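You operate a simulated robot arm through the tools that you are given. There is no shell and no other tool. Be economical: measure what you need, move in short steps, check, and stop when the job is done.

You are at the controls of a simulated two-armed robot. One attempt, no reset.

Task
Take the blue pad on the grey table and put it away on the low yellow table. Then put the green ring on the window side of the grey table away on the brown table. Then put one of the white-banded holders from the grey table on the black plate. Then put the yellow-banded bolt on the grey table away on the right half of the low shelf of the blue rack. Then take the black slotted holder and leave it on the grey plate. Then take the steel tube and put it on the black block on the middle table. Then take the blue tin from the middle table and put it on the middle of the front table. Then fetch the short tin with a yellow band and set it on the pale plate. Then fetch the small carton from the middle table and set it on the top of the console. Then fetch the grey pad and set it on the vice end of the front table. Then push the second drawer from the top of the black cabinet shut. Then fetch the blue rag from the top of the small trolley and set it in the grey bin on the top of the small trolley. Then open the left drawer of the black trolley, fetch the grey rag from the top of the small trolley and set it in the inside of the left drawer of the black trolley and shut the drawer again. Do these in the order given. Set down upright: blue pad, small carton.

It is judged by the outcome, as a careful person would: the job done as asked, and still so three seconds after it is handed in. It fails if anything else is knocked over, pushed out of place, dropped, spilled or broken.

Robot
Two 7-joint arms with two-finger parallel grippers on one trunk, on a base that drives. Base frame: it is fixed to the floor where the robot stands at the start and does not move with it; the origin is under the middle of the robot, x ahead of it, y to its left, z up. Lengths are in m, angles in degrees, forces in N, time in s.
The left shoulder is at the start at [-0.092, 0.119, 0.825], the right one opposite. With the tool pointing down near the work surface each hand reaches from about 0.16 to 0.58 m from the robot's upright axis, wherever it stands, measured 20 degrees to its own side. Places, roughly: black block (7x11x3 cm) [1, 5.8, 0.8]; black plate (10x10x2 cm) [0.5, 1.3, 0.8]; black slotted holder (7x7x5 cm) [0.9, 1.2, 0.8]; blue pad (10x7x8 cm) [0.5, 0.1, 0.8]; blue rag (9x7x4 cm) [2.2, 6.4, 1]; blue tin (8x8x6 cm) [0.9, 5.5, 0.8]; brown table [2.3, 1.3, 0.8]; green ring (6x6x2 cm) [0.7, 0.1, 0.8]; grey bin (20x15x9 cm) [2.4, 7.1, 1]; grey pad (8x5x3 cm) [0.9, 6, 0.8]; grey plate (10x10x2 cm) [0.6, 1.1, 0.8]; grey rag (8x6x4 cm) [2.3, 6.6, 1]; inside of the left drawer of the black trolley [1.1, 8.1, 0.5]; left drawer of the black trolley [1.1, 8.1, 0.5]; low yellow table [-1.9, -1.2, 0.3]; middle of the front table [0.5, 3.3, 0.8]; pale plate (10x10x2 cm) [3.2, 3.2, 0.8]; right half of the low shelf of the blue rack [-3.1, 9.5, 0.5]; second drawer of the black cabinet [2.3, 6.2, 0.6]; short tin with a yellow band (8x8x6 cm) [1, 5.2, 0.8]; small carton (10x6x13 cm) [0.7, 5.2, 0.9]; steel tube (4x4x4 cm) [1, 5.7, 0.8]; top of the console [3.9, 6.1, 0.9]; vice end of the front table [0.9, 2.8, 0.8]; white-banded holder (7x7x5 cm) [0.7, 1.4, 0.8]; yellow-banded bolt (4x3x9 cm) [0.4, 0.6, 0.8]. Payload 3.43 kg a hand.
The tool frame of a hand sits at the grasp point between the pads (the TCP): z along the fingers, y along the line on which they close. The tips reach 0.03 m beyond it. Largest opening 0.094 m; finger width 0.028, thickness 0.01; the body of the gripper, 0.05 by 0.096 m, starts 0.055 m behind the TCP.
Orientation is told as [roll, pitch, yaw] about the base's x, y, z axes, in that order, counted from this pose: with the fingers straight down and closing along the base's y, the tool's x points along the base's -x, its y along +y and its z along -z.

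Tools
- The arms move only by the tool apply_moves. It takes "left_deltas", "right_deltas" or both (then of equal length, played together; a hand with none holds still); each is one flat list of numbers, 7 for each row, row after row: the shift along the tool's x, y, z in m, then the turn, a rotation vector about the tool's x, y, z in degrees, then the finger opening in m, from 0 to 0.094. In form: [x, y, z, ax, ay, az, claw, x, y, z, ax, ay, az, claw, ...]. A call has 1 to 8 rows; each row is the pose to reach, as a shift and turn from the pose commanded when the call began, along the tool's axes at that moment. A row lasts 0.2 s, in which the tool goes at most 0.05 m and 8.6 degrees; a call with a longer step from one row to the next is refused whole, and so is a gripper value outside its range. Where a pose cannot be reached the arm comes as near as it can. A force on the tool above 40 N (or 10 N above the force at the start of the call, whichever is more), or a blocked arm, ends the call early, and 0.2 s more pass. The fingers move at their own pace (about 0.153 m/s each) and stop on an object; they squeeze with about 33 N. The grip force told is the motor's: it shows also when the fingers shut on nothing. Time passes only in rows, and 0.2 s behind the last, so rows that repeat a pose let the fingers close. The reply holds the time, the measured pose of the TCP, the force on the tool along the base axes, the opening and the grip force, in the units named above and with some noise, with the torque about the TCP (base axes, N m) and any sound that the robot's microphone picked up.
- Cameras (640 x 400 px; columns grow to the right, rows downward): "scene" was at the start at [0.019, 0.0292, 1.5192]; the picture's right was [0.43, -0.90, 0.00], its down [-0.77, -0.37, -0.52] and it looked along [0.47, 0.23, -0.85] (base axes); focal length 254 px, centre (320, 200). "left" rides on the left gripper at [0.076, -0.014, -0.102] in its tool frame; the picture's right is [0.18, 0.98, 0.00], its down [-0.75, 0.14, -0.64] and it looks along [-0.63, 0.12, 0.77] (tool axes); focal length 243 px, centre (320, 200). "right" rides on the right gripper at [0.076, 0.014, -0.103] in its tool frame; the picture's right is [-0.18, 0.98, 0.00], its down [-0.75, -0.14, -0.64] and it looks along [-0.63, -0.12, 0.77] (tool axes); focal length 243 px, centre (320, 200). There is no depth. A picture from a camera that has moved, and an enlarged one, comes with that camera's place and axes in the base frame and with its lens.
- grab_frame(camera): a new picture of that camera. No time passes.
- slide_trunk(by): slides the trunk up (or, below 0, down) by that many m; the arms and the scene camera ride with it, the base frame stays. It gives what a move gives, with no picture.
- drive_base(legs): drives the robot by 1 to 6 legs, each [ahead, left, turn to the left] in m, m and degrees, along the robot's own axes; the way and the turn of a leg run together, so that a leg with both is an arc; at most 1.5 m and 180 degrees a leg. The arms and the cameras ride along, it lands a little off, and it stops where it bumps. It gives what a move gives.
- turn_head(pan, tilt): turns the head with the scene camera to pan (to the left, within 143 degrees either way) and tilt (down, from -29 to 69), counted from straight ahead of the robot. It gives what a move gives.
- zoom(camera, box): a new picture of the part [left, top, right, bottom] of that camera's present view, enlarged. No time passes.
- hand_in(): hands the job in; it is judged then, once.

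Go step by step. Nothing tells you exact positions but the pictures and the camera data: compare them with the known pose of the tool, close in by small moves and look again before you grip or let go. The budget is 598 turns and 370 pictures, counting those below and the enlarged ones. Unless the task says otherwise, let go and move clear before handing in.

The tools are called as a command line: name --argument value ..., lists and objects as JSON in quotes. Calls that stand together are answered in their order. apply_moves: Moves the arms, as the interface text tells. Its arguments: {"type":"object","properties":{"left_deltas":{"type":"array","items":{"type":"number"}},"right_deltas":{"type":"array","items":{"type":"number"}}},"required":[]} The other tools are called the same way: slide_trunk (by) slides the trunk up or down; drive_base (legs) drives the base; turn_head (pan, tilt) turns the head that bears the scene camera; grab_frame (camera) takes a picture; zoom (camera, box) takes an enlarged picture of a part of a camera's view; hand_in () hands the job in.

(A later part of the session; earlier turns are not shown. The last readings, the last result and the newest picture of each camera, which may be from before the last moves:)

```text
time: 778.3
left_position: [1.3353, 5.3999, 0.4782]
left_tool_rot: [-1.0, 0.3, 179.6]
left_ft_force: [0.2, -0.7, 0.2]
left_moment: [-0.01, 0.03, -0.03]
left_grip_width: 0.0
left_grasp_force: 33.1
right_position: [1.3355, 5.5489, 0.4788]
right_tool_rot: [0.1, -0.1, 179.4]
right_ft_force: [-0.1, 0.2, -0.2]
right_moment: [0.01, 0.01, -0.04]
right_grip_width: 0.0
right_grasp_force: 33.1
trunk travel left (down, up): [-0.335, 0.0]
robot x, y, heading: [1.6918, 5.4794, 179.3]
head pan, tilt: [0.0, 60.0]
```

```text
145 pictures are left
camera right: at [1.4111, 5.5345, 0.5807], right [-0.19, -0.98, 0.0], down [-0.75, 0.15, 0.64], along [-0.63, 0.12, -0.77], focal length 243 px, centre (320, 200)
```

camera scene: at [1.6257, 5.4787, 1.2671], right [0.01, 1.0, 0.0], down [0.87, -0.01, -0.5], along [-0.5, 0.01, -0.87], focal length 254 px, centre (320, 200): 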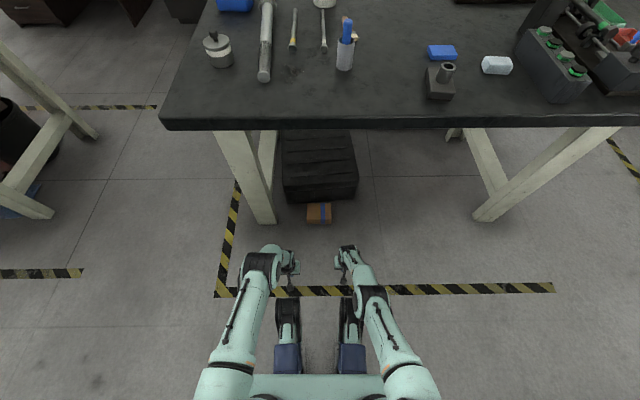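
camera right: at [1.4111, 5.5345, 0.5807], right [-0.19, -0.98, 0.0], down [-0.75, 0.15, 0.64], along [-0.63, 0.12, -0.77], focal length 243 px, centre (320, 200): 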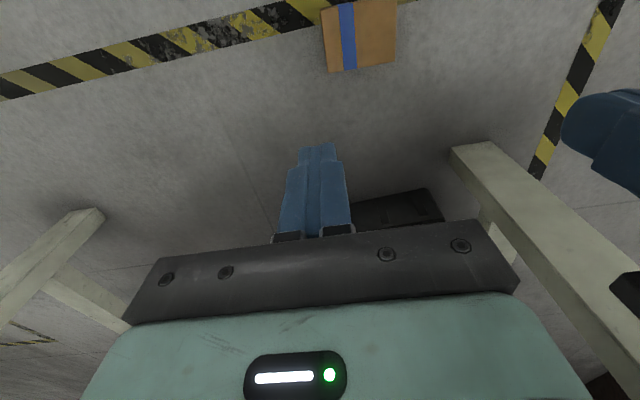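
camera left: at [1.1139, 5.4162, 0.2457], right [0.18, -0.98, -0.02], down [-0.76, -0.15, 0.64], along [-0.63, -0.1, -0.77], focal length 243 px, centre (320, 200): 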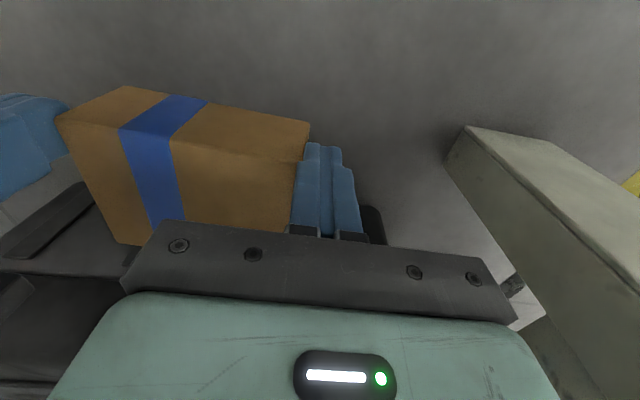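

Sliding the trunk released the squeeze, and the carton slipped to the floor, now in the open near [1.35, 5.47]. I spread the hands and look.

apply_moves --left_deltas '[0, 0.03, 0, 0, 0, 0, 0, 0, 0.04, 0, 0, 0, 0, 0]' --right_deltas '[0, -0.03, 0, 0, 0, 0, 0, 0, -0.04, 0, 0, 0, 0, 0]'

zoom --camera "scene" --box '[220, 180, 420, 320]'

```text
time: 778.9
left_position: [1.3337, 5.3629, 0.4773]
left_tool_rot: [-1.0, 0.2, 179.7]
left_ft_force: [-0.1, -1.1, -0.4]
left_moment: [0.0, -0.04, 0.01]
left_grip_width: 0.0001
left_grasp_force: 33.3
right_position: [1.3327, 5.5892, 0.4795]
right_tool_rot: [0.2, -0.3, 179.3]
right_ft_force: [-0.1, -1.1, -0.6]
right_moment: [0.0, 0.0, -0.03]
right_grip_width: 0.0
right_grasp_force: 33.1
trunk travel left (down, up): [-0.335, 0.0]
robot x, y, heading: [1.6884, 5.4781, 179.2]
head pan, tilt: [0.0, 60.0]
```

```text
2.86 times, centred on (320, 250) of scene
camera zoom: at [1.6704, 5.4782, 1.6073], right [0.01, 1.0, 0.0], down [0.87, -0.01, -0.5], along [-0.5, 0.01, -0.87], focal length 726 px, centre (320, 57)
```

zoom: 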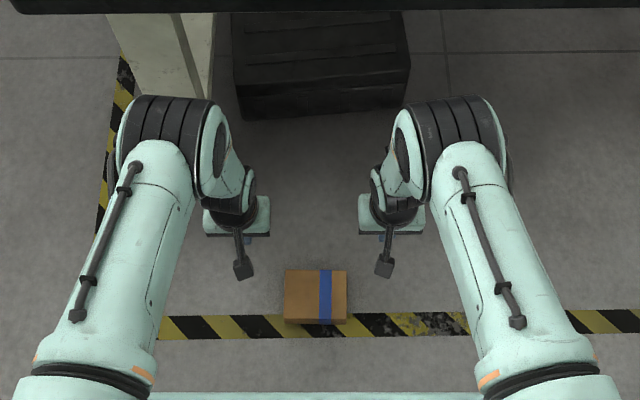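

The carton is flat again with free space around. This time I'll pinch it lightly near its far edge so that it swings on edge when lifted, using arms only. I lower the trunk and set the hands.

slide_trunk --by -0.335

apply_moves --left_deltas '[-0.015, 0, 0.02, 0.9, 0, 0, 0, -0.015, 0, 0.05, 0.9, 0, 0, 0, -0.015, 0, 0.07, 0.9, 0, 0, 0]' --right_deltas '[-0.015, 0, 0.02, 0, 0, 0, 0, -0.015, 0, 0.05, 0, 0, 0, 0, -0.015, 0, 0.07, 0, 0, 0, 0]'

grab_frame --camera "right"

grab_frame --camera "left"

```text
time: 782.2
left_position: [1.3326, 5.361, 0.1431]
left_tool_rot: [-1.0, 0.1, 179.5]
left_ft_force: [-0.4, -0.9, -0.6]
left_moment: [-0.02, -0.02, 0.0]
left_grip_width: 0.0
left_grasp_force: 32.7
right_position: [1.3335, 5.5897, 0.1434]
right_tool_rot: [0.1, -0.1, 179.5]
right_ft_force: [0.5, -0.3, 0.7]
right_moment: [0.01, 0.0, 0.02]
right_grip_width: 0.0
right_grasp_force: 33.1
trunk travel left (down, up): [0.0, 0.335]
robot x, y, heading: [1.688, 5.4754, 179.1]
head pan, tilt: [0.0, 60.0]
```

```text
time: 783.0
left_position: [1.3182, 5.3598, 0.073]
left_tool_rot: [-1.9, 0.2, 179.7]
left_ft_force: [0.7, 0.7, 0.8]
left_moment: [-0.03, -0.05, 0.0]
left_grip_width: 0.0
left_grasp_force: 32.1
right_position: [1.3198, 5.5897, 0.0741]
right_tool_rot: [0.1, 0.1, 179.3]
right_ft_force: [-0.7, -0.4, 0.5]
right_moment: [-0.01, -0.02, -0.04]
right_grip_width: 0.0
right_grasp_force: 33.4
trunk travel left (down, up): [0.0, 0.335]
robot x, y, heading: [1.6894, 5.478, 179.1]
head pan, tilt: [0.0, 60.0]
```

```text
143 pictures are left
camera right: at [1.3971, 5.5755, 0.1765], right [-0.19, -0.98, 0.0], down [-0.75, 0.15, 0.64], along [-0.63, 0.12, -0.77], focal length 243 px, centre (320, 200)
```

right: 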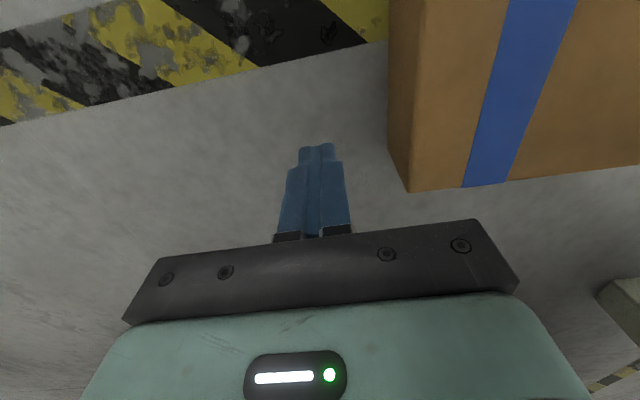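

```text
142 pictures are left
camera left: at [1.3918, 5.3726, 0.1758], right [0.18, -0.98, -0.03], down [-0.76, -0.16, 0.63], along [-0.63, -0.09, -0.77], focal length 243 px, centre (320, 200)
```

left: 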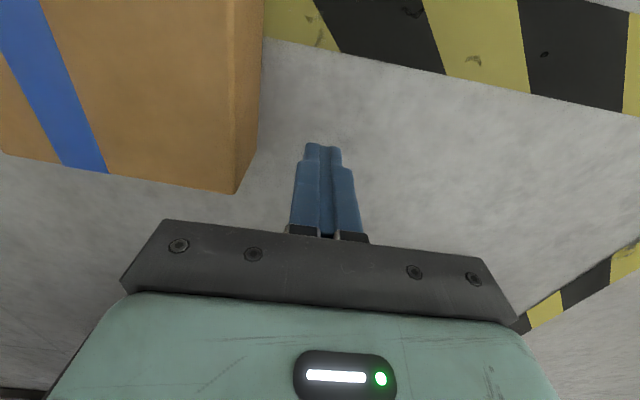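

apply_moves --left_deltas '[0, -0.02, 0, 0, 0, 0, 0, 0, -0.034, 0, 0, 0, 0, 0, 0, -0.038, 0, 0, 0, 0, 0]' --right_deltas '[0, 0.02, 0, 0, 0, 0, 0, 0, 0.034, 0, 0, 0, 0, 0, 0, 0.038, 0, 0, 0, 0, 0]'

apply_moves --left_deltas '[0, -0.001, 0, 0, 0, 0, 0, 0, -0.002, 0, 0, 0, 0, 0]' --right_deltas '[0, 0.001, 0, 0, 0, 0, 0, 0, 0.002, 0, 0, 0, 0, 0]'

```text
time: 783.8
left_position: [1.3207, 5.3975, 0.0753]
left_tool_rot: [-1.9, 0.1, 179.6]
left_ft_force: [-0.3, -0.9, 0.3]
left_moment: [-0.02, 0.0, 0.02]
left_grip_width: 0.0001
left_grasp_force: 32.9
left hand out of reach, approached as far as the arm can: row 2, 3
right_position: [1.3233, 5.5526, 0.0777]
right_tool_rot: [0.2, -0.2, 179.4]
right_ft_force: [0.3, -0.2, 0.1]
right_moment: [0.01, -0.01, 0.01]
right_grip_width: 0.0
right_grasp_force: 33.3
right hand out of reach, approached as far as the arm can: row 1, 2, 3
trunk travel left (down, up): [0.0, 0.335]
robot x, y, heading: [1.6863, 5.4729, 179.3]
head pan, tilt: [0.0, 60.0]
```

```text
time: 784.4
left_position: [1.3191, 5.3999, 0.0745]
left_tool_rot: [-1.8, 0.1, 179.6]
left_ft_force: [-0.6, -2.8, 1.5]
left_moment: [0.02, -0.02, -0.01]
left_grip_width: 0.0001
left_grasp_force: 33.2
right_position: [1.3234, 5.5515, 0.0788]
right_tool_rot: [0.0, -0.1, 179.4]
right_ft_force: [0.8, 0.2, 0.4]
right_moment: [-0.02, 0.0, 0.01]
right_grip_width: 0.0
right_grasp_force: 33.2
trunk travel left (down, up): [0.0, 0.335]
robot x, y, heading: [1.69, 5.4769, 179.2]
head pan, tilt: [0.0, 60.0]
```

apply_moves --left_deltas '[0, 0, 0, 0, 0, 0, 0, 0, -0.001, 0, 0, 0, 0, 0]' --right_deltas '[0, 0.001, 0, 0, 0, 0, 0, 0, 0.0025, 0, 0, 0, 0, 0]'

```text
time: 785.0
left_position: [1.3204, 5.4005, 0.0756]
left_tool_rot: [-1.7, 0.3, 179.6]
left_ft_force: [0.1, -3.0, -0.5]
left_moment: [-0.1, 0.02, -0.03]
left_grip_width: 0.0002
left_grasp_force: 33.0
right_position: [1.324, 5.5495, 0.0779]
right_tool_rot: [0.1, -0.3, 179.4]
right_ft_force: [-0.8, 3.6, 0.7]
right_moment: [0.1, 0.0, -0.03]
right_grip_width: 0.0
right_grasp_force: 33.3
trunk travel left (down, up): [0.0, 0.335]
robot x, y, heading: [1.6914, 5.476, 179.2]
head pan, tilt: [0.0, 60.0]
```

apply_moves --left_deltas '[0, -0.0006, 0, 0, 0, 0, 0, 0, -0.0006, 0, 0, 0, 0, 0]' --right_deltas '[0, 0.0006, 0, 0, 0, 0, 0, 0, 0.0006, 0, 0, 0, 0, 0]'

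apply_moves --left_deltas '[0, 0, -0.012, 0, 0, 0, 0, 0, 0, -0.025, 0, 0, 0, 0, 0, 0, -0.04, 0, 0, 0, 0, 0, 0, -0.055, 0, 0, 0, 0, 0, 0, -0.07, 0, 0, 0, 0, 0, 0, -0.085, 0, 0, 0, 0, 0, 0, -0.1, 0, 0, 0, 0]' --right_deltas '[0, 0, -0.012, 0, 0, 0, 0, 0, 0, -0.025, 0, 0, 0, 0, 0, 0, -0.04, 0, 0, 0, 0, 0, 0, -0.055, 0, 0, 0, 0, 0, 0, -0.07, 0, 0, 0, 0, 0, 0, -0.085, 0, 0, 0, 0, 0, 0, -0.1, 0, 0, 0, 0]'

grab_frame --camera "right"

zoom --camera "scene" --box '[220, 180, 420, 320]'

```text
time: 785.6
left_position: [1.3213, 5.3997, 0.0759]
left_tool_rot: [-1.8, 0.2, 179.7]
left_ft_force: [1.2, -8.4, -2.3]
left_moment: [-0.24, -0.03, -0.14]
left_grip_width: 0.0001
left_grasp_force: 32.6
right_position: [1.3236, 5.5489, 0.0783]
right_tool_rot: [0.1, -0.1, 179.4]
right_ft_force: [-0.4, 7.6, -0.3]
right_moment: [0.17, 0.01, -0.11]
right_grip_width: 0.0
right_grasp_force: 33.2
trunk travel left (down, up): [0.0, 0.335]
robot x, y, heading: [1.6876, 5.4766, 179.1]
head pan, tilt: [0.0, 60.0]
```

```text
time: 787.2
left_position: [1.3213, 5.398, 0.1765]
left_tool_rot: [-1.7, 0.2, 179.6]
left_ft_force: [0.8, -7.5, -1.3]
left_moment: [-0.26, -0.03, -0.07]
left_grip_width: 0.0
left_grasp_force: 33.2
right_position: [1.3239, 5.5478, 0.1773]
right_tool_rot: [0.1, -0.1, 179.4]
right_ft_force: [-0.1, 8.2, 0.7]
right_moment: [0.21, 0.05, -0.08]
right_grip_width: 0.0
right_grasp_force: 33.4
trunk travel left (down, up): [0.0, 0.335]
robot x, y, heading: [1.6951, 5.4765, 179.3]
head pan, tilt: [0.0, 60.0]
```

```text
141 pictures are left
camera right: at [1.4005, 5.5334, 0.2803], right [-0.19, -0.98, 0.0], down [-0.75, 0.15, 0.64], along [-0.63, 0.12, -0.77], focal length 243 px, centre (320, 200)
```

right: 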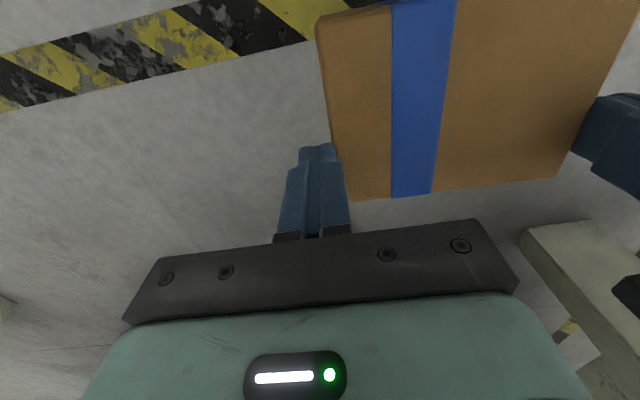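

```text
2.86 times, centred on (320, 250) of scene
camera zoom: at [1.6201, 5.4788, 1.2671], right [0.01, 1.0, 0.0], down [0.87, -0.01, -0.5], along [-0.5, 0.01, -0.87], focal length 726 px, centre (320, 57)
```

zoom: 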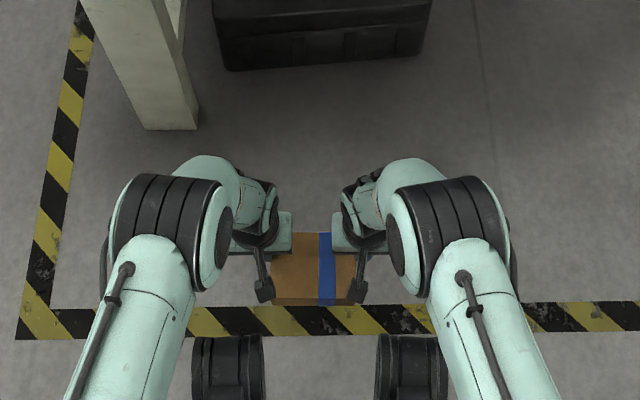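

It stays flat even when held lightly. I'll instead pivot it: set it down, pinch lightly at the near edge, and lift that edge in an arc so it stands on its far side face.

apply_moves --left_deltas '[0, 0, 0.03, 0, 0, 0, 0, 0, 0, 0.06, 0, 0, 0, 0, 0, 0, 0.09, 0, 0, 0, 0, 0, 0, 0.1, 0, 0, 0, 0, 0, 0.02, 0.1, 0, 0, 0, 0, 0, 0.04, 0.1, 0, 0, 0, 0]' --right_deltas '[0, 0, 0.03, 0, 0, 0, 0, 0, 0, 0.06, 0, 0, 0, 0, 0, 0, 0.09, 0, 0, 0, 0, 0, 0, 0.1, 0, 0, 0, 0, 0, -0.02, 0.1, 0, 0, 0, 0, 0, -0.04, 0.1, 0, 0, 0, 0]'

drive_base --legs '[[-0.055, 0, 0.8]]'

grab_frame --camera "right"

grab_frame --camera "left"

```text
time: 788.6
left_position: [1.3205, 5.3605, 0.0746]
left_tool_rot: [-2.0, 0.1, 179.6]
left_ft_force: [-0.3, 0.4, -0.1]
left_moment: [0.01, 0.01, 0.03]
left_grip_width: 0.0001
left_grasp_force: 33.4
right_position: [1.3235, 5.5851, 0.0771]
right_tool_rot: [0.2, -0.1, 179.5]
right_ft_force: [0.1, -0.1, 0.3]
right_moment: [0.03, 0.0, -0.01]
right_grip_width: 0.0
right_grasp_force: 33.1
right hand out of reach, approached as far as the arm can: row 4
trunk travel left (down, up): [0.0, 0.335]
robot x, y, heading: [1.6885, 5.4759, 179.2]
head pan, tilt: [0.0, 60.0]
```

```text
time: 789.6
left_position: [1.3774, 5.3554, 0.0743]
left_tool_rot: [-1.9, 0.1, -179.5]
left_ft_force: [0.2, -0.3, 0.6]
left_moment: [0.01, 0.02, -0.02]
left_grip_width: 0.0
left_grasp_force: 32.6
right_position: [1.378, 5.5807, 0.0763]
right_tool_rot: [0.1, 0.0, -179.7]
right_ft_force: [0.2, 0.2, -0.4]
right_moment: [0.01, 0.01, 0.01]
right_grip_width: 0.0003
right_grasp_force: 32.7
trunk travel left (down, up): [0.0, 0.335]
robot x, y, heading: [1.7466, 5.4768, -179.9]
head pan, tilt: [0.0, 60.0]
```

```text
139 pictures are left
camera right: at [1.4544, 5.5676, 0.1786], right [-0.18, -0.98, 0.0], down [-0.75, 0.14, 0.64], along [-0.63, 0.11, -0.77], focal length 243 px, centre (320, 200)
```

right: 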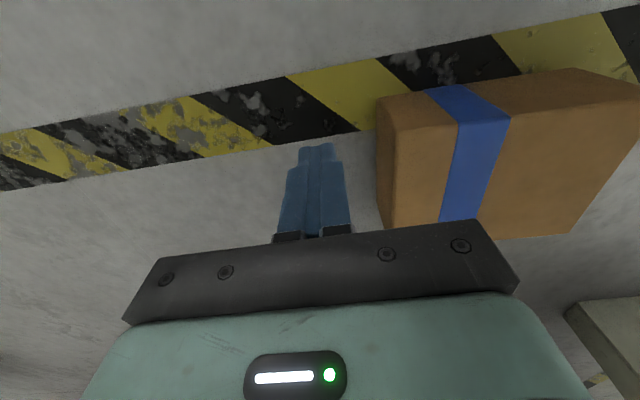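

```text
138 pictures are left
camera left: at [1.4528, 5.3674, 0.1776], right [0.19, -0.98, -0.03], down [-0.75, -0.17, 0.64], along [-0.63, -0.1, -0.77], focal length 243 px, centre (320, 200)
```

left: 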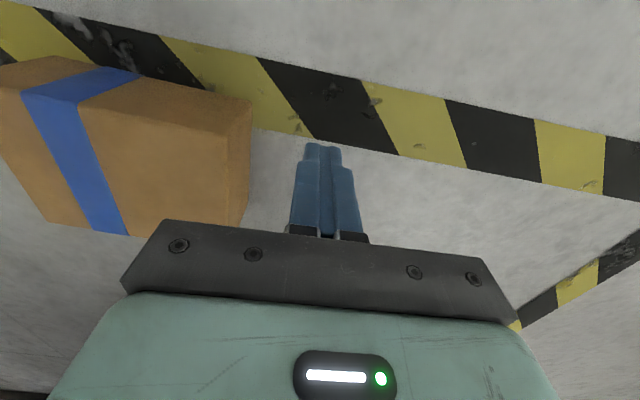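

apply_moves --left_deltas '[0, -0.02, 0, 0, 0, 0, 0, 0, -0.038, 0, 0, 0, 0, 0, 0, -0.042, 0, 0, 0, 0, 0]' --right_deltas '[0, 0.015, 0, 0, 0, 0, 0, 0, 0.026, 0, 0, 0, 0, 0, 0, 0.029, 0, 0, 0, 0, 0]'

apply_moves --left_deltas '[0, -0.001, 0, 0, 0, 0, 0, 0, -0.0015, 0, 0, 0, 0, 0]' --right_deltas '[0, 0.001, 0, 0, 0, 0, 0, 0, 0.0015, 0, 0, 0, 0, 0]'

```text
time: 790.4
left_position: [1.3759, 5.3952, 0.0768]
left_tool_rot: [-2.0, 0.1, -179.5]
left_ft_force: [0.1, 0.1, 0.9]
left_moment: [-0.02, 0.01, -0.02]
left_grip_width: 0.0
left_grasp_force: 33.6
right_position: [1.3784, 5.5518, 0.0767]
right_tool_rot: [0.1, -0.2, -179.6]
right_ft_force: [-0.4, 0.2, 0.3]
right_moment: [-0.04, -0.01, -0.03]
right_grip_width: 0.0
right_grasp_force: 33.2
trunk travel left (down, up): [0.0, 0.335]
robot x, y, heading: [1.7478, 5.475, -179.9]
head pan, tilt: [0.0, 60.0]
```

```text
time: 791.0
left_position: [1.3759, 5.398, 0.0764]
left_tool_rot: [-1.9, 0.2, -179.6]
left_ft_force: [0.2, -0.7, 0.3]
left_moment: [-0.03, 0.0, -0.04]
left_grip_width: 0.0001
left_grasp_force: 32.8
right_position: [1.3774, 5.5503, 0.077]
right_tool_rot: [0.1, -0.2, -179.7]
right_ft_force: [0.0, -0.6, -1.1]
right_moment: [0.02, 0.01, 0.0]
right_grip_width: 0.0
right_grasp_force: 33.2
trunk travel left (down, up): [0.0, 0.335]
robot x, y, heading: [1.7496, 5.4799, -180.1]
head pan, tilt: [0.0, 60.0]
```

apply_moves --left_deltas '[0, -0.001, 0, 0, 0, 0, 0, 0, -0.0018, 0, 0, 0, 0, 0]' --right_deltas '[0, 0.0008, 0, 0, 0, 0, 0, 0, 0.0012, 0, 0, 0, 0, 0]'

```text
time: 791.6
left_position: [1.3773, 5.3993, 0.0762]
left_tool_rot: [-1.9, 0.0, -179.7]
left_ft_force: [-0.3, -1.4, 0.0]
left_moment: [-0.03, 0.03, 0.0]
left_grip_width: 0.0002
left_grasp_force: 33.5
right_position: [1.3789, 5.5491, 0.077]
right_tool_rot: [0.1, -0.2, -179.8]
right_ft_force: [-0.5, 2.1, -0.8]
right_moment: [0.05, 0.0, -0.04]
right_grip_width: 0.0002
right_grasp_force: 33.6
trunk travel left (down, up): [0.0, 0.335]
robot x, y, heading: [1.7455, 5.4793, -179.9]
head pan, tilt: [0.0, 60.0]
```

apply_moves --left_deltas '[0, -0.0007, 0, 0, 0, 0, 0, 0, -0.0007, 0, 0, 0, 0, 0, -0.006, -0.0007, -0.009, 0, 0, 0, 0, -0.014, -0.0007, -0.018, 0, 0, 0, 0, -0.024, -0.0007, -0.025, 0, 0, 0, 0]' --right_deltas '[0, 0.0007, 0, 0, 0, 0, 0, 0, 0.0007, 0, 0, 0, 0, 0, -0.006, 0.0007, -0.009, 0, 0, 0, 0, -0.014, 0.0007, -0.018, 0, 0, 0, 0, -0.024, 0.0007, -0.025, 0, 0, 0, 0]'

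grab_frame --camera "right"

zoom --camera "scene" --box '[240, 220, 400, 330]'

```text
time: 792.8
left_position: [1.3524, 5.3975, 0.1024]
left_tool_rot: [-1.8, 0.1, -179.4]
left_ft_force: [-0.6, -4.8, -0.4]
left_moment: [-0.12, -0.03, -0.04]
left_grip_width: 0.0001
left_grasp_force: 33.3
right_position: [1.3533, 5.5492, 0.103]
right_tool_rot: [0.2, -0.1, -179.7]
right_ft_force: [-0.8, 4.2, -1.6]
right_moment: [0.17, -0.04, 0.04]
right_grip_width: 0.0
right_grasp_force: 33.2
trunk travel left (down, up): [0.0, 0.335]
robot x, y, heading: [1.7437, 5.4779, -180.1]
head pan, tilt: [0.0, 60.0]
```

```text
137 pictures are left
camera right: at [1.4302, 5.5354, 0.205], right [-0.18, -0.98, 0.0], down [-0.75, 0.14, 0.64], along [-0.63, 0.11, -0.77], focal length 243 px, centre (320, 200)
```

right: 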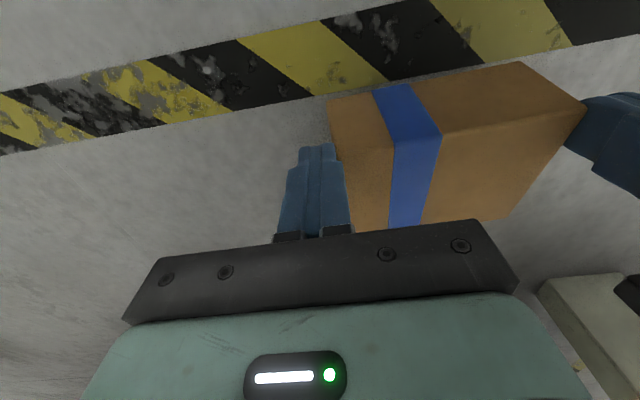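

```text
3.64 times, centred on (320, 275) of scene
camera zoom: at [1.6761, 5.4774, 1.2671], right [0.0, 1.0, 0.0], down [0.87, 0.0, -0.5], along [-0.5, 0.0, -0.87], focal length 925 px, centre (320, -73)
```

zoom: 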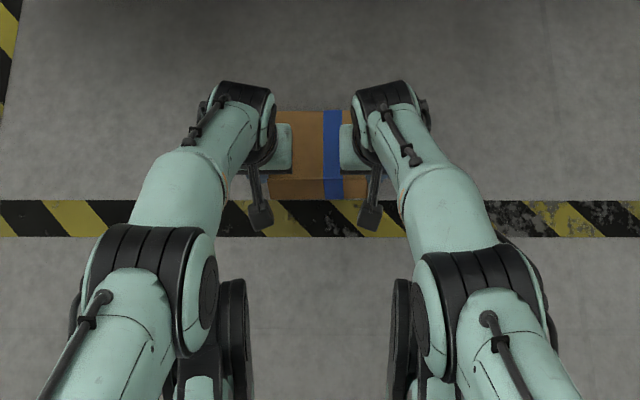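

It is pivoting. I continue the arc, using the base for the forward part.

drive_base --legs '[[0.02, 0, 0]]'

apply_moves --left_deltas '[-0.006, 0, -0.008, 0, 0, 0, 0, -0.012, -0.0003, -0.014, 0, 0, 0, 0]' --right_deltas '[-0.006, 0, -0.008, 0, 0, 0, 0, -0.012, 0.0003, -0.014, 0, 0, 0, 0]'

grab_frame --camera "right"

```text
time: 793.6
left_position: [1.333, 5.398, 0.1017]
left_tool_rot: [-1.9, 0.1, -179.5]
left_ft_force: [0.1, -3.9, -0.5]
left_moment: [-0.1, -0.06, 0.02]
left_grip_width: 0.0
left_grasp_force: 33.0
right_position: [1.333, 5.5478, 0.1028]
right_tool_rot: [0.1, -0.1, -179.7]
right_ft_force: [-0.8, 4.1, -1.9]
right_moment: [0.14, -0.03, 0.01]
right_grip_width: 0.0002
right_grasp_force: 32.9
trunk travel left (down, up): [0.0, 0.335]
robot x, y, heading: [1.7278, 5.477, -179.7]
head pan, tilt: [0.0, 60.0]
```

```text
time: 794.2
left_position: [1.3207, 5.3998, 0.1156]
left_tool_rot: [-1.9, 0.2, -179.4]
left_ft_force: [-0.4, 0.6, -0.3]
left_moment: [-0.02, -0.03, -0.02]
left_grip_width: 0.0001
left_grasp_force: 32.7
right_position: [1.3206, 5.5484, 0.1165]
right_tool_rot: [0.1, -0.2, -179.7]
right_ft_force: [0.0, 0.2, -0.1]
right_moment: [0.02, 0.02, 0.03]
right_grip_width: 0.0
right_grasp_force: 33.4
trunk travel left (down, up): [0.0, 0.335]
robot x, y, heading: [1.7268, 5.4766, -180.1]
head pan, tilt: [0.0, 60.0]
```

```text
135 pictures are left
camera right: at [1.3978, 5.5352, 0.2188], right [-0.18, -0.98, 0.0], down [-0.75, 0.14, 0.64], along [-0.63, 0.11, -0.77], focal length 243 px, centre (320, 200)
```

right: 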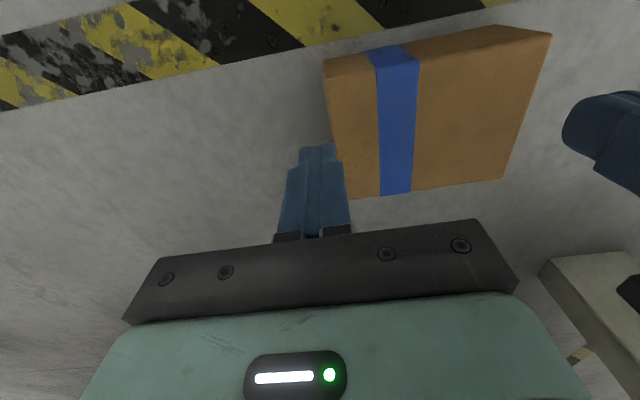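

The light pinch slipped. Better: face along +y and pinch the 10 cm sides firmly; a forward tilt then brings it upright directly. First I test, empty-handed, how far both hands can tilt together at mid height.

apply_moves --left_deltas '[0, 0.01, -0.045, 0, 0, 0, 0, 0, 0.01, -0.09, 0, 0, 0, 0, 0, 0.01, -0.135, 0, 0, 0, 0, 0, 0.01, -0.18, 0, 0, 0, 0, 0, 0.01, -0.225, 0, 0, 0, 0, 0, 0.01, -0.27, 0, 0, 0, 0, 0, 0.01, -0.315, 0, 0, 0, 0, 0, 0.01, -0.36, 0, 0, 0, 0]' --right_deltas '[0, -0.01, -0.045, 0, 0, 0, 0, 0, -0.01, -0.09, 0, 0, 0, 0, 0, -0.01, -0.135, 0, 0, 0, 0, 0, -0.01, -0.18, 0, 0, 0, 0, 0, -0.01, -0.225, 0, 0, 0, 0, 0, -0.01, -0.27, 0, 0, 0, 0, 0, -0.01, -0.315, 0, 0, 0, 0, 0, -0.01, -0.36, 0, 0, 0, 0]'

apply_moves --left_deltas '[0, 0, -0.03, 0, -8.5, 0, 0, 0, 0, -0.06, 0, -17, 0, 0, 0, 0, -0.08, 0, -25.5, 0, 0, 0, 0, -0.1, 0, -34, 0, 0, 0, 0, -0.1, 0, -42.5, 0, 0, 0, 0, -0.1, 0, -51, 0, 0, 0, 0, -0.1, 0, -59.5, 0, 0, 0, 0, -0.1, 0, -68, 0, 0]' --right_deltas '[0, 0, -0.03, 0, -8.5, 0, 0, 0, 0, -0.06, 0, -17, 0, 0, 0, 0, -0.08, 0, -25.5, 0, 0, 0, 0, -0.1, 0, -34, 0, 0, 0, 0, -0.1, 0, -42.5, 0, 0, 0, 0, -0.1, 0, -51, 0, 0, 0, 0, -0.1, 0, -59.5, 0, 0, 0, 0, -0.1, 0, -68, 0, 0]'

apply_moves --left_deltas '[0, 0, 0, 0, -8, 0, 0, 0, 0, 0, 0, -16, 0, 0, 0, 0, 0, 0, -22, 0, 0]' --right_deltas '[0, 0, 0, 0, -8, 0, 0, 0, 0, 0, 0, -16, 0, 0, 0, 0, 0, 0, -22, 0, 0]'

```text
time: 796.0
left_position: [1.321, 5.3777, 0.4745]
left_tool_rot: [-1.8, 0.2, -179.4]
left_ft_force: [0.1, 0.2, -0.1]
left_moment: [0.0, 0.02, -0.01]
left_grip_width: 0.0001
left_grasp_force: 32.5
right_position: [1.1813, 5.5213, 0.4702]
right_tool_rot: [0.0, 0.0, -179.7]
right_ft_force: [0.8, 0.9, -0.1]
right_moment: [0.0, 0.03, 0.0]
right_grip_width: 0.0
right_grasp_force: 33.0
right hand out of reach, approached as far as the arm can: row 1, 2, 3, 4, 5, 6, 7, 8
trunk travel left (down, up): [0.0, 0.335]
robot x, y, heading: [1.7273, 5.4772, -180.1]
head pan, tilt: [0.0, 60.0]
```

```text
time: 797.8
left_position: [1.3217, 5.372, 0.5741]
left_tool_rot: [-4.8, -67.9, -175.1]
left_ft_force: [0.6, 0.2, -0.1]
left_moment: [-0.02, -0.01, 0.03]
left_grip_width: 0.0001
left_grasp_force: 32.9
right_position: [1.015, 5.4583, 0.5406]
right_tool_rot: [0.3, -68.2, -179.6]
right_ft_force: [0.5, -0.4, -0.4]
right_moment: [0.01, -0.03, -0.03]
right_grip_width: 0.0
right_grasp_force: 33.0
right hand out of reach, approached as far as the arm can: row 1, 2, 3, 4, 5, 6, 7, 8
trunk travel left (down, up): [0.0, 0.335]
robot x, y, heading: [1.7305, 5.4779, -179.6]
head pan, tilt: [0.0, 60.0]
```

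```text
time: 798.6
left_position: [1.3212, 5.3739, 0.5759]
left_tool_rot: [-90.2, -88.2, -89.2]
left_ft_force: [-0.6, -0.3, 0.1]
left_moment: [-0.03, -0.02, 0.04]
left_grip_width: 0.0002
left_grasp_force: 32.8
right_position: [1.0128, 5.4678, 0.5528]
right_tool_rot: [155.0, -89.9, 25.4]
right_ft_force: [-0.7, 0.3, 0.9]
right_moment: [-0.04, 0.0, 0.01]
right_grip_width: 0.0
right_grasp_force: 32.8
right hand out of reach, approached as far as the arm can: row 3
trunk travel left (down, up): [0.0, 0.335]
robot x, y, heading: [1.7258, 5.4719, -180.1]
head pan, tilt: [0.0, 60.0]
```

The left arm tilts freely; the right is stuck in an awkward posture. I bring both back to vertical and retract the right.

apply_moves --left_deltas '[0, 0, 0, 0, 8.5, 0, 0, 0, 0, 0, 0, 17, 0, 0, 0, 0, 0, 0, 25.5, 0, 0, 0, 0, 0, 0, 34, 0, 0, 0, 0, 0, 0, 42.5, 0, 0, 0, 0, 0, 0, 51, 0, 0, 0, 0, 0, 0, 59.5, 0, 0, 0, 0, 0, 0, 68, 0, 0]' --right_deltas '[0, 0, -0.03, 0, 8.5, 0, 0, 0, 0, -0.06, 0, 17, 0, 0, 0, 0, -0.09, 0, 25.5, 0, 0, 0, 0, -0.12, 0, 34, 0, 0, 0, 0, -0.15, 0, 42.5, 0, 0, 0, 0, -0.18, 0, 51, 0, 0, 0, 0, -0.21, 0, 59.5, 0, 0, 0, 0, -0.24, 0, 68, 0, 0]'

apply_moves --left_deltas '[0, 0, 0, 0, 8, 0, 0, 0, 0, 0, 0, 16, 0, 0, 0, 0, 0, 0, 21, 0, 0, 0, 0, 0, 0, 21, 0, 0]' --right_deltas '[0, 0, 0, 0, 8, 0, 0, 0.02, 0, 0, 0, 16, 0, 0, 0.05, 0, 0, 0, 22, 0, 0, 0.05, 0, 0, 0, 22, 0, 0]'

grab_frame --camera "scene"

```text
time: 800.4
left_position: [1.3205, 5.3726, 0.5766]
left_tool_rot: [-2.0, -22.0, -178.8]
left_ft_force: [-0.5, -0.4, -0.4]
left_moment: [0.0, -0.01, 0.0]
left_grip_width: 0.0001
left_grasp_force: 32.7
right_position: [1.1354, 5.4142, 0.547]
right_tool_rot: [0.1, -21.9, -179.9]
right_ft_force: [0.0, 0.1, 0.0]
right_moment: [0.02, -0.02, 0.0]
right_grip_width: 0.0001
right_grasp_force: 32.9
right hand out of reach, approached as far as the arm can: row 1, 2, 3, 4, 5, 6, 7, 8
trunk travel left (down, up): [0.0, 0.335]
robot x, y, heading: [1.727, 5.4766, -179.7]
head pan, tilt: [0.0, 60.0]
```

```text
time: 801.0
left_position: [1.3252, 5.3751, 0.5751]
left_tool_rot: [-2.2, -7.9, -179.8]
left_ft_force: [3.3, -1.4, 3.5]
left_moment: [0.12, 0.36, 0.01]
left_grip_width: 0.0
left_grasp_force: 33.6
right_position: [1.1784, 5.4188, 0.5392]
right_tool_rot: [0.0, -9.2, 179.9]
right_ft_force: [-3.7, 0.9, -3.0]
right_moment: [-0.01, 0.08, 0.04]
right_grip_width: 0.0001
right_grasp_force: 33.0
right hand out of reach, approached as far as the arm can: row 1, 2
trunk travel left (down, up): [0.0, 0.335]
robot x, y, heading: [1.7275, 5.4786, -179.9]
head pan, tilt: [0.0, 60.0]
stopped in row 2 (left hand): the force on the tool passed its limit at 62 N (the readings are from after the stop); the commanded pose is now the measured one
```

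```text
134 pictures are left
camera scene: at [1.6564, 5.4776, 1.2671], right [0.0, 1.0, 0.0], down [0.87, 0.0, -0.5], along [-0.5, 0.0, -0.87], focal length 254 px, centre (320, 200)
```

scene: 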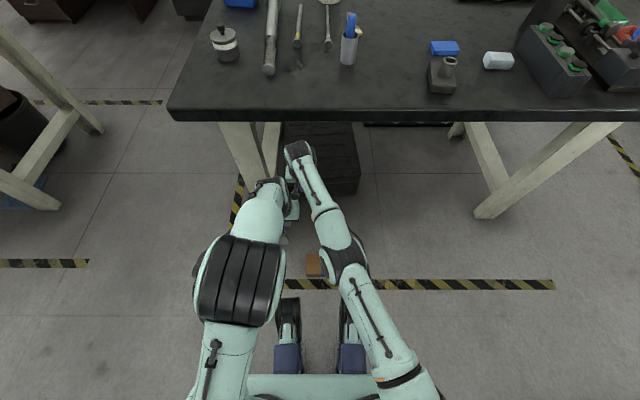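

apply_moves --left_deltas '[0.02, 0.03, 0, 0, 2, 0, 0, 0.04, 0.07, 0, 0, 4, 0, 0, 0.04, 0.11, 0, 0, 8, 0, 0, 0.04, 0.15, 0, 0, 8, 0, 0, 0.04, 0.17, -0.03, 0, 8, 0, 0, 0.04, 0.17, -0.07, 0, 8, 0, 0]'

apply_moves --right_deltas '[0.03, 0, 0, 0, 3, 0, 0, 0.06, -0.02, 0, 0, 6, 0, 0, 0.09, -0.04, 0, 0, 9, 0, 0, 0.12, -0.07, 0, 0, 9, 0, 0, 0.15, -0.1, 0, 0, 9, 0, 0, 0.17, -0.14, 0, 0, 9, 0, 0, 0.18, -0.18, 0, 0, 9, 0, 0]'

grab_frame --camera "scene"

```text
time: 802.4
left_position: [1.3748, 5.2029, 0.635]
left_tool_rot: [-2.1, 0.0, 179.8]
left_ft_force: [0.1, -0.7, 0.4]
left_moment: [-0.03, -0.01, 0.03]
left_grip_width: 0.0
left_grasp_force: 33.0
right_position: [1.1784, 5.418, 0.5388]
right_tool_rot: [-0.2, -9.1, 179.9]
right_ft_force: [0.9, -0.3, 0.8]
right_moment: [0.01, 0.01, 0.02]
right_grip_width: 0.0
right_grasp_force: 33.6
trunk travel left (down, up): [0.0, 0.335]
robot x, y, heading: [1.7282, 5.4762, -179.9]
head pan, tilt: [0.0, 60.0]
```

```text
time: 804.0
left_position: [1.3746, 5.2036, 0.6346]
left_tool_rot: [-2.1, 0.1, 179.9]
left_ft_force: [0.4, 0.0, 0.2]
left_moment: [0.0, 0.01, -0.03]
left_grip_width: 0.0
left_grasp_force: 33.1
right_position: [1.1714, 5.5678, 0.504]
right_tool_rot: [-0.1, 0.1, 180.0]
right_ft_force: [-0.2, 0.6, 0.8]
right_moment: [0.0, -0.02, -0.01]
right_grip_width: 0.0002
right_grasp_force: 32.2
right hand out of reach, approached as far as the arm can: row 1, 2, 3, 4, 5, 6, 7
trunk travel left (down, up): [0.0, 0.335]
robot x, y, heading: [1.7265, 5.4803, -180.2]
head pan, tilt: [0.0, 60.0]
```

```text
133 pictures are left
camera scene: at [1.6563, 5.4777, 1.2671], right [0.0, 1.0, 0.0], down [0.87, 0.0, -0.5], along [-0.5, 0.0, -0.87], focal length 254 px, centre (320, 200)
```

scene: 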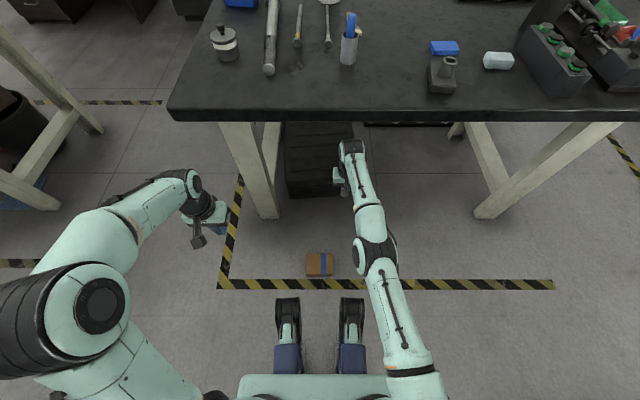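

The right elbow needs to swing outward again; I move the right hand out to its own side and up.

apply_moves --right_deltas '[0, -0.045, -0.02, 0, 0, 0, 0, 0, -0.09, -0.04, 0, 0, 0, 0, 0.0, -0.135, -0.06, 0, 0, 0, 0, 0.0, -0.18, -0.08, 0, 0, 0, 0, 0.02, -0.21, -0.1, 0, 0, 0, 0, 0.05, -0.23, -0.12, 0, 0, 0, 0, 0.08, -0.25, -0.14, 0, 0, 0, 0, 0.11, -0.26, -0.16, 0, 0, 0, 0]'

apply_moves --right_deltas '[0.03, 0, -0.02, 0, 0, 0, 0, 0.06, 0, -0.04, 0, 0, 0, 0, 0.09, 0, -0.06, 0, 0, 0, 0, 0.12, 0, -0.08, 0, 0, 0, 0]'

grab_frame --camera "scene"

```text
time: 805.8
left_position: [1.3749, 5.2039, 0.6335]
left_tool_rot: [-2.0, 0.1, 179.9]
left_ft_force: [0.1, -0.5, -0.6]
left_moment: [0.01, -0.01, -0.01]
left_grip_width: 0.0
left_grasp_force: 33.1
right_position: [1.2209, 5.8438, 0.6876]
right_tool_rot: [0.0, 0.0, 179.9]
right_ft_force: [0.7, -0.5, 0.5]
right_moment: [0.0, -0.01, -0.04]
right_grip_width: 0.0
right_grasp_force: 33.2
right hand out of reach, approached as far as the arm can: row 1, 2, 3, 5, 6, 7, 8
trunk travel left (down, up): [0.0, 0.335]
robot x, y, heading: [1.728, 5.4774, -179.9]
head pan, tilt: [0.0, 60.0]
```

```text
time: 806.8
left_position: [1.3754, 5.2035, 0.6336]
left_tool_rot: [-2.0, 0.1, 179.9]
left_ft_force: [-0.5, 0.6, 0.4]
left_moment: [0.01, 0.02, 0.01]
left_grip_width: 0.0003
left_grasp_force: 32.8
right_position: [1.2687, 5.8768, 0.7777]
right_tool_rot: [-0.1, 0.1, 180.1]
right_ft_force: [1.4, 0.4, 0.5]
right_moment: [0.01, 0.0, 0.04]
right_grip_width: 0.0001
right_grasp_force: 32.6
right hand out of reach, approached as far as the arm can: row 1, 2, 3, 4
trunk travel left (down, up): [0.0, 0.335]
robot x, y, heading: [1.7233, 5.4791, -179.7]
head pan, tilt: [0.0, 60.0]
```

```text
132 pictures are left
camera scene: at [1.6563, 5.4774, 1.2671], right [0.0, 1.0, 0.0], down [0.87, 0.0, -0.5], along [-0.5, 0.0, -0.87], focal length 254 px, centre (320, 200)
```

scene: 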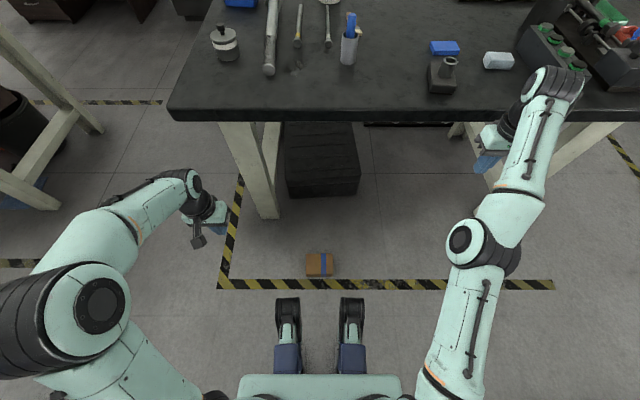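

slide_trunk --by 0.25

apply_moves --right_deltas '[0.03, -0.03, 0, 0, 0, 0, 0, 0.065, -0.06, 0, 0, 0, 0, 0, 0.1, -0.09, 0, 0, 0, 0, 0, 0.14, -0.11, 0, 0, 0, 0, 0, 0.18, -0.12, 0, 0, 0, 0, 0, 0.22, -0.12, 0, 0, 0, 0, 0, 0.26, -0.12, 0, 0, 0, 0, 0, 0.3, -0.12, 0, 0, 0, 0, 0]'

grab_frame --camera "scene"

```text
time: 809.3
left_position: [1.3748, 5.2031, 0.8818]
left_tool_rot: [-2.1, 0.1, 179.9]
left_ft_force: [0.1, -0.1, -0.3]
left_moment: [0.0, -0.03, -0.04]
left_grip_width: 0.0
left_grasp_force: 32.6
right_position: [1.2768, 5.8733, 1.0658]
right_tool_rot: [-0.1, -4.7, 179.9]
right_ft_force: [0.6, 0.0, 0.7]
right_moment: [-0.01, 0.02, -0.02]
right_grip_width: 0.0
right_grasp_force: 33.4
trunk travel left (down, up): [-0.25, 0.085]
robot x, y, heading: [1.7277, 5.48, -179.8]
head pan, tilt: [0.0, 60.0]
```

```text
time: 811.1
left_position: [1.3745, 5.2045, 0.8829]
left_tool_rot: [-2.1, 0.1, 179.9]
left_ft_force: [1.1, 0.2, 0.2]
left_moment: [-0.02, 0.01, -0.02]
left_grip_width: 0.0
left_grasp_force: 33.3
right_position: [1.5061, 6.1232, 1.0664]
right_tool_rot: [0.0, -4.8, 179.9]
right_ft_force: [0.7, 0.6, 1.1]
right_moment: [-0.02, 0.01, 0.01]
right_grip_width: 0.0001
right_grasp_force: 33.0
right hand out of reach, approached as far as the arm can: row 1, 2, 3, 4, 5, 6, 7, 8
trunk travel left (down, up): [-0.25, 0.085]
robot x, y, heading: [1.7272, 5.4758, -179.9]
head pan, tilt: [0.0, 60.0]
```

```text
131 pictures are left
camera scene: at [1.7066, 5.4783, 1.5175], right [0.0, 1.0, 0.0], down [0.87, 0.0, -0.5], along [-0.5, 0.0, -0.87], focal length 254 px, centre (320, 200)
```

scene: 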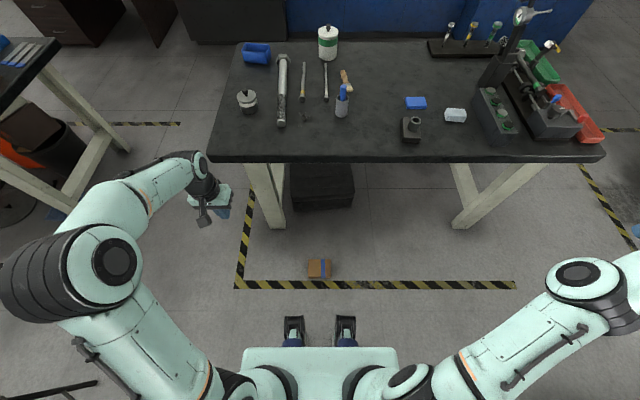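

apply_moves --right_deltas '[-0.02, 0.04, 0, 0, 0, 0, 0, -0.04, 0.08, 0, 0, 0, 0, 0, -0.06, 0.12, 0, 0, 0, 0, 0, -0.08, 0.16, 0, 0, 0, 0, 0, -0.1, 0.2, 0, 0, 0, 0, 0, -0.1, 0.24, 0, 0, 0, 0, 0, -0.1, 0.28, 0, 0, 0, 0, 0, -0.1, 0.32, 0, 0, 0, 0, 0]'

apply_moves --right_deltas '[0.03, 0.03, 0, 0, 2, 0, 0, 0.06, 0.06, 0, 0, 4.8, 0, 0, 0.09, 0.09, 0, 0, 4.8, 0, 0, 0.11, 0.1, 0, 0, 4.8, 0, 0, 0.13, 0.1, 0, 0, 4.8, 0, 0]'

grab_frame --camera "scene"

```text
time: 812.9
left_position: [1.3725, 5.204, 0.881]
left_tool_rot: [-2.1, 0.2, 179.8]
left_ft_force: [0.3, 0.2, -0.3]
left_moment: [-0.01, 0.01, 0.0]
left_grip_width: 0.0
left_grasp_force: 32.8
right_position: [1.3989, 5.7921, 1.0748]
right_tool_rot: [-0.2, -4.9, 179.8]
right_ft_force: [-0.2, 0.1, -0.4]
right_moment: [0.0, 0.02, 0.03]
right_grip_width: 0.0
right_grasp_force: 32.3
right hand out of reach, approached as far as the arm can: row 1, 2, 3
trunk travel left (down, up): [-0.25, 0.085]
robot x, y, heading: [1.7263, 5.4776, -179.8]
head pan, tilt: [0.0, 60.0]
```

```text
time: 814.1
left_position: [1.3744, 5.2031, 0.8826]
left_tool_rot: [-2.2, 0.0, 179.9]
left_ft_force: [0.5, 0.6, -0.6]
left_moment: [-0.02, 0.03, -0.03]
left_grip_width: 0.0
left_grasp_force: 32.6
right_position: [1.5263, 5.6933, 1.0617]
right_tool_rot: [-0.2, -0.2, 179.9]
right_ft_force: [0.1, -0.1, 0.4]
right_moment: [-0.02, 0.04, -0.03]
right_grip_width: 0.0001
right_grasp_force: 32.7
trunk travel left (down, up): [-0.25, 0.085]
robot x, y, heading: [1.7259, 5.4756, -179.8]
head pan, tilt: [0.0, 60.0]
```

```text
130 pictures are left
camera scene: at [1.706, 5.4774, 1.5175], right [0.0, 1.0, 0.0], down [0.87, 0.0, -0.5], along [-0.5, 0.0, -0.87], focal length 254 px, centre (320, 200)
```

scene: 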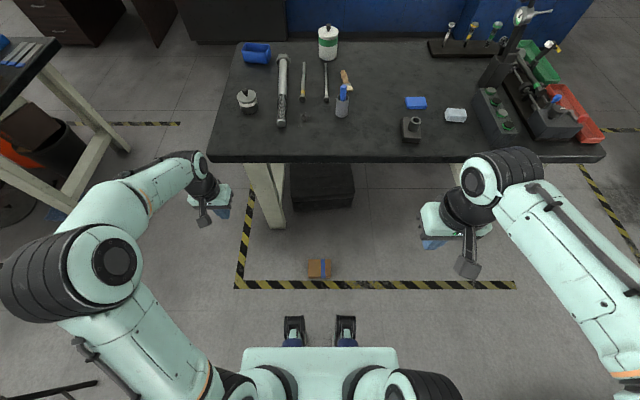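

The right arm is restored to its normal posture. I lower the trunk and set both hands down beside the carton again, keeping them closer in this time.

slide_trunk --by -0.25

drive_base --legs '[[0.05, 0, 0]]'

apply_moves --right_deltas '[-0.04, 0.01, 0.01, 0, 0, 0, 0, -0.08, 0.02, 0.03, 0, 0, 0, 0, -0.12, 0.04, 0.05, 0, 0, 0, 0, -0.15, 0.06, 0.08, 0, 0, 0, 0, -0.175, 0.08, 0.11, 0, 0, 0, 0, -0.185, 0.09, 0.15, 0, 0, 0, 0, -0.185, 0.095, 0.195, 0, 0, 0, 0, -0.185, 0.1, 0.24, 0, 0, 0, 0]' --left_deltas '[0.0, -0.03, 0, 0, 0, 0, 0, 0.0, -0.06, 0, 0, 0, 0, 0, 0.0, -0.09, 0.01, 0, 0, 0, 0, 0, -0.12, 0.03, 0, 0, 0, 0, 0, -0.14, 0.06, 0, 0, 0, 0, 0, -0.15, 0.1, 0, 0, 0, 0, 0, -0.15, 0.14, 0, 0, 0, 0, 0, -0.15, 0.18, 0, 0, 0, 0]'

grab_frame --camera "scene"

```text
time: 816.7
left_position: [1.3732, 5.2031, 0.6316]
left_tool_rot: [-2.0, 0.1, 179.9]
left_ft_force: [-0.6, 0.5, 0.6]
left_moment: [0.0, 0.0, 0.03]
left_grip_width: 0.0
left_grasp_force: 33.2
right_position: [1.5274, 5.6934, 0.8117]
right_tool_rot: [-0.1, 0.0, 179.9]
right_ft_force: [-0.1, 0.0, -0.3]
right_moment: [0.0, 0.01, -0.03]
right_grip_width: 0.0001
right_grasp_force: 33.3
trunk travel left (down, up): [0.0, 0.335]
robot x, y, heading: [1.7268, 5.4782, -180.2]
head pan, tilt: [0.0, 60.0]
```

```text
time: 817.6
left_position: [1.3245, 5.2042, 0.6322]
left_tool_rot: [-2.1, 0.0, 179.9]
left_ft_force: [-0.1, 0.5, -0.2]
left_moment: [0.03, 0.0, -0.01]
left_grip_width: 0.0001
left_grasp_force: 32.8
right_position: [1.4762, 5.6941, 0.8132]
right_tool_rot: [-0.1, -0.1, 179.8]
right_ft_force: [0.5, 0.1, -0.8]
right_moment: [0.03, -0.02, 0.0]
right_grip_width: 0.0
right_grasp_force: 32.9
trunk travel left (down, up): [0.0, 0.335]
robot x, y, heading: [1.677, 5.4785, -179.7]
head pan, tilt: [0.0, 60.0]
```

```text
time: 819.4
left_position: [1.3227, 5.3594, 0.4555]
left_tool_rot: [-2.2, 0.0, 179.9]
left_ft_force: [0.6, -0.2, -0.2]
left_moment: [-0.02, -0.01, 0.01]
left_grip_width: 0.0
left_grasp_force: 32.4
right_position: [1.2888, 5.5931, 0.5724]
right_tool_rot: [0.1, -0.2, 180.0]
right_ft_force: [0.3, -0.9, 0.2]
right_moment: [-0.02, -0.03, -0.04]
right_grip_width: 0.0002
right_grasp_force: 33.2
trunk travel left (down, up): [0.0, 0.335]
robot x, y, heading: [1.681, 5.4762, -179.9]
head pan, tilt: [0.0, 60.0]
```

```text
129 pictures are left
camera scene: at [1.607, 5.4773, 1.2671], right [0.0, 1.0, 0.0], down [0.87, 0.0, -0.5], along [-0.5, 0.0, -0.87], focal length 254 px, centre (320, 200)
```

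scene: 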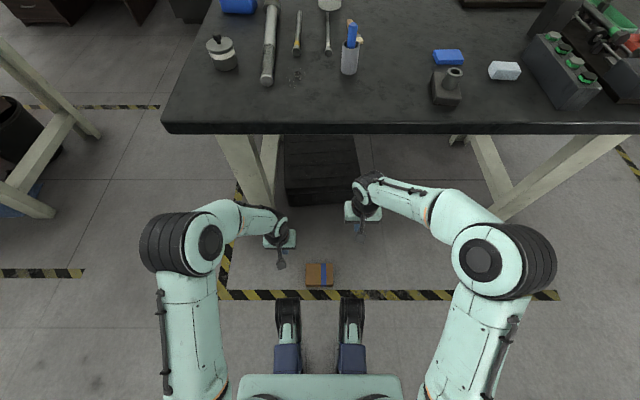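

apply_moves --right_deltas '[0.01, 0, 0.045, 0, 0, 0, 0, 0.02, 0, 0.09, 0, 0, 0, 0, 0.025, 0, 0.135, 0, 0, 0, 0, 0.025, 0, 0.18, 0, 0, 0, 0, 0.025, 0, 0.22, 0, 0, 0, 0]' --left_deltas '[0, 0, 0.02, 1, 0, 0, 0, 0, 0, 0.04, 2, 0, 0, 0, -0.01, 0, 0.06, 2, 0, 0, 0, -0.01, 0, 0.08, 2, 0, 0, 0, -0.01, 0, 0.1, 2, 0, 0, 0]'

apply_moves --right_deltas '[0, 0, 0, 0, -8, 0, 0, 0, 0, 0, 0, -16, 0, 0, 0, 0, 0, 0, -24, 0, 0, 0, 0, 0, 0, -32, 0, 0, 0, 0, 0, 0, -40, 0, 0, 0, 0, 0, 0, -48, 0, 0, 0, 0, 0, 0, -56, 0, 0, 0, 0, 0, 0, -64, 0, 0]' --left_deltas '[0, 0, 0, 0, -8, 0, 0, 0, 0, 0, 0, -16, 0, 0, 0, 0, 0, 0, -24, 0, 0, 0, 0, 0, 0, -32, 0, 0, 0, 0, 0, 0, -40, 0, 0, 0, 0, 0, 0, -48, 0, 0, 0, 0, 0, 0, -56, 0, 0, 0, 0, 0, 0, -64, 0, 0]'

```text
time: 820.6
left_position: [1.3147, 5.362, 0.3564]
left_tool_rot: [-4.1, 0.1, 179.9]
left_ft_force: [-1.1, 0.2, 0.1]
left_moment: [0.02, -0.01, 0.0]
left_grip_width: 0.0001
left_grasp_force: 32.7
right_position: [1.317, 5.5948, 0.3526]
right_tool_rot: [-0.1, -0.1, 180.0]
right_ft_force: [0.3, 0.5, 0.6]
right_moment: [-0.01, 0.01, 0.03]
right_grip_width: 0.0
right_grasp_force: 33.1
trunk travel left (down, up): [0.0, 0.335]
robot x, y, heading: [1.68, 5.4803, -179.8]
head pan, tilt: [0.0, 60.0]
```

```text
time: 822.3
left_position: [1.3115, 5.3621, 0.3612]
left_tool_rot: [-7.3, -56.5, -174.0]
left_ft_force: [-0.9, 0.6, -0.2]
left_moment: [0.03, -0.01, 0.01]
left_grip_width: 0.0
left_grasp_force: 32.9
right_position: [1.311, 5.5958, 0.359]
right_tool_rot: [-0.2, -57.1, 179.8]
right_ft_force: [-2.6, 0.6, -0.8]
right_moment: [0.04, 0.15, 0.06]
right_grip_width: 0.0003
right_grasp_force: 32.9
trunk travel left (down, up): [0.0, 0.335]
robot x, y, heading: [1.6794, 5.4772, -180.1]
head pan, tilt: [0.0, 60.0]
stopped in row 8 (right hand): the force on the tool passed its limit at 45 N (the readings are from after the stop); the commanded pose is now the measured one
```

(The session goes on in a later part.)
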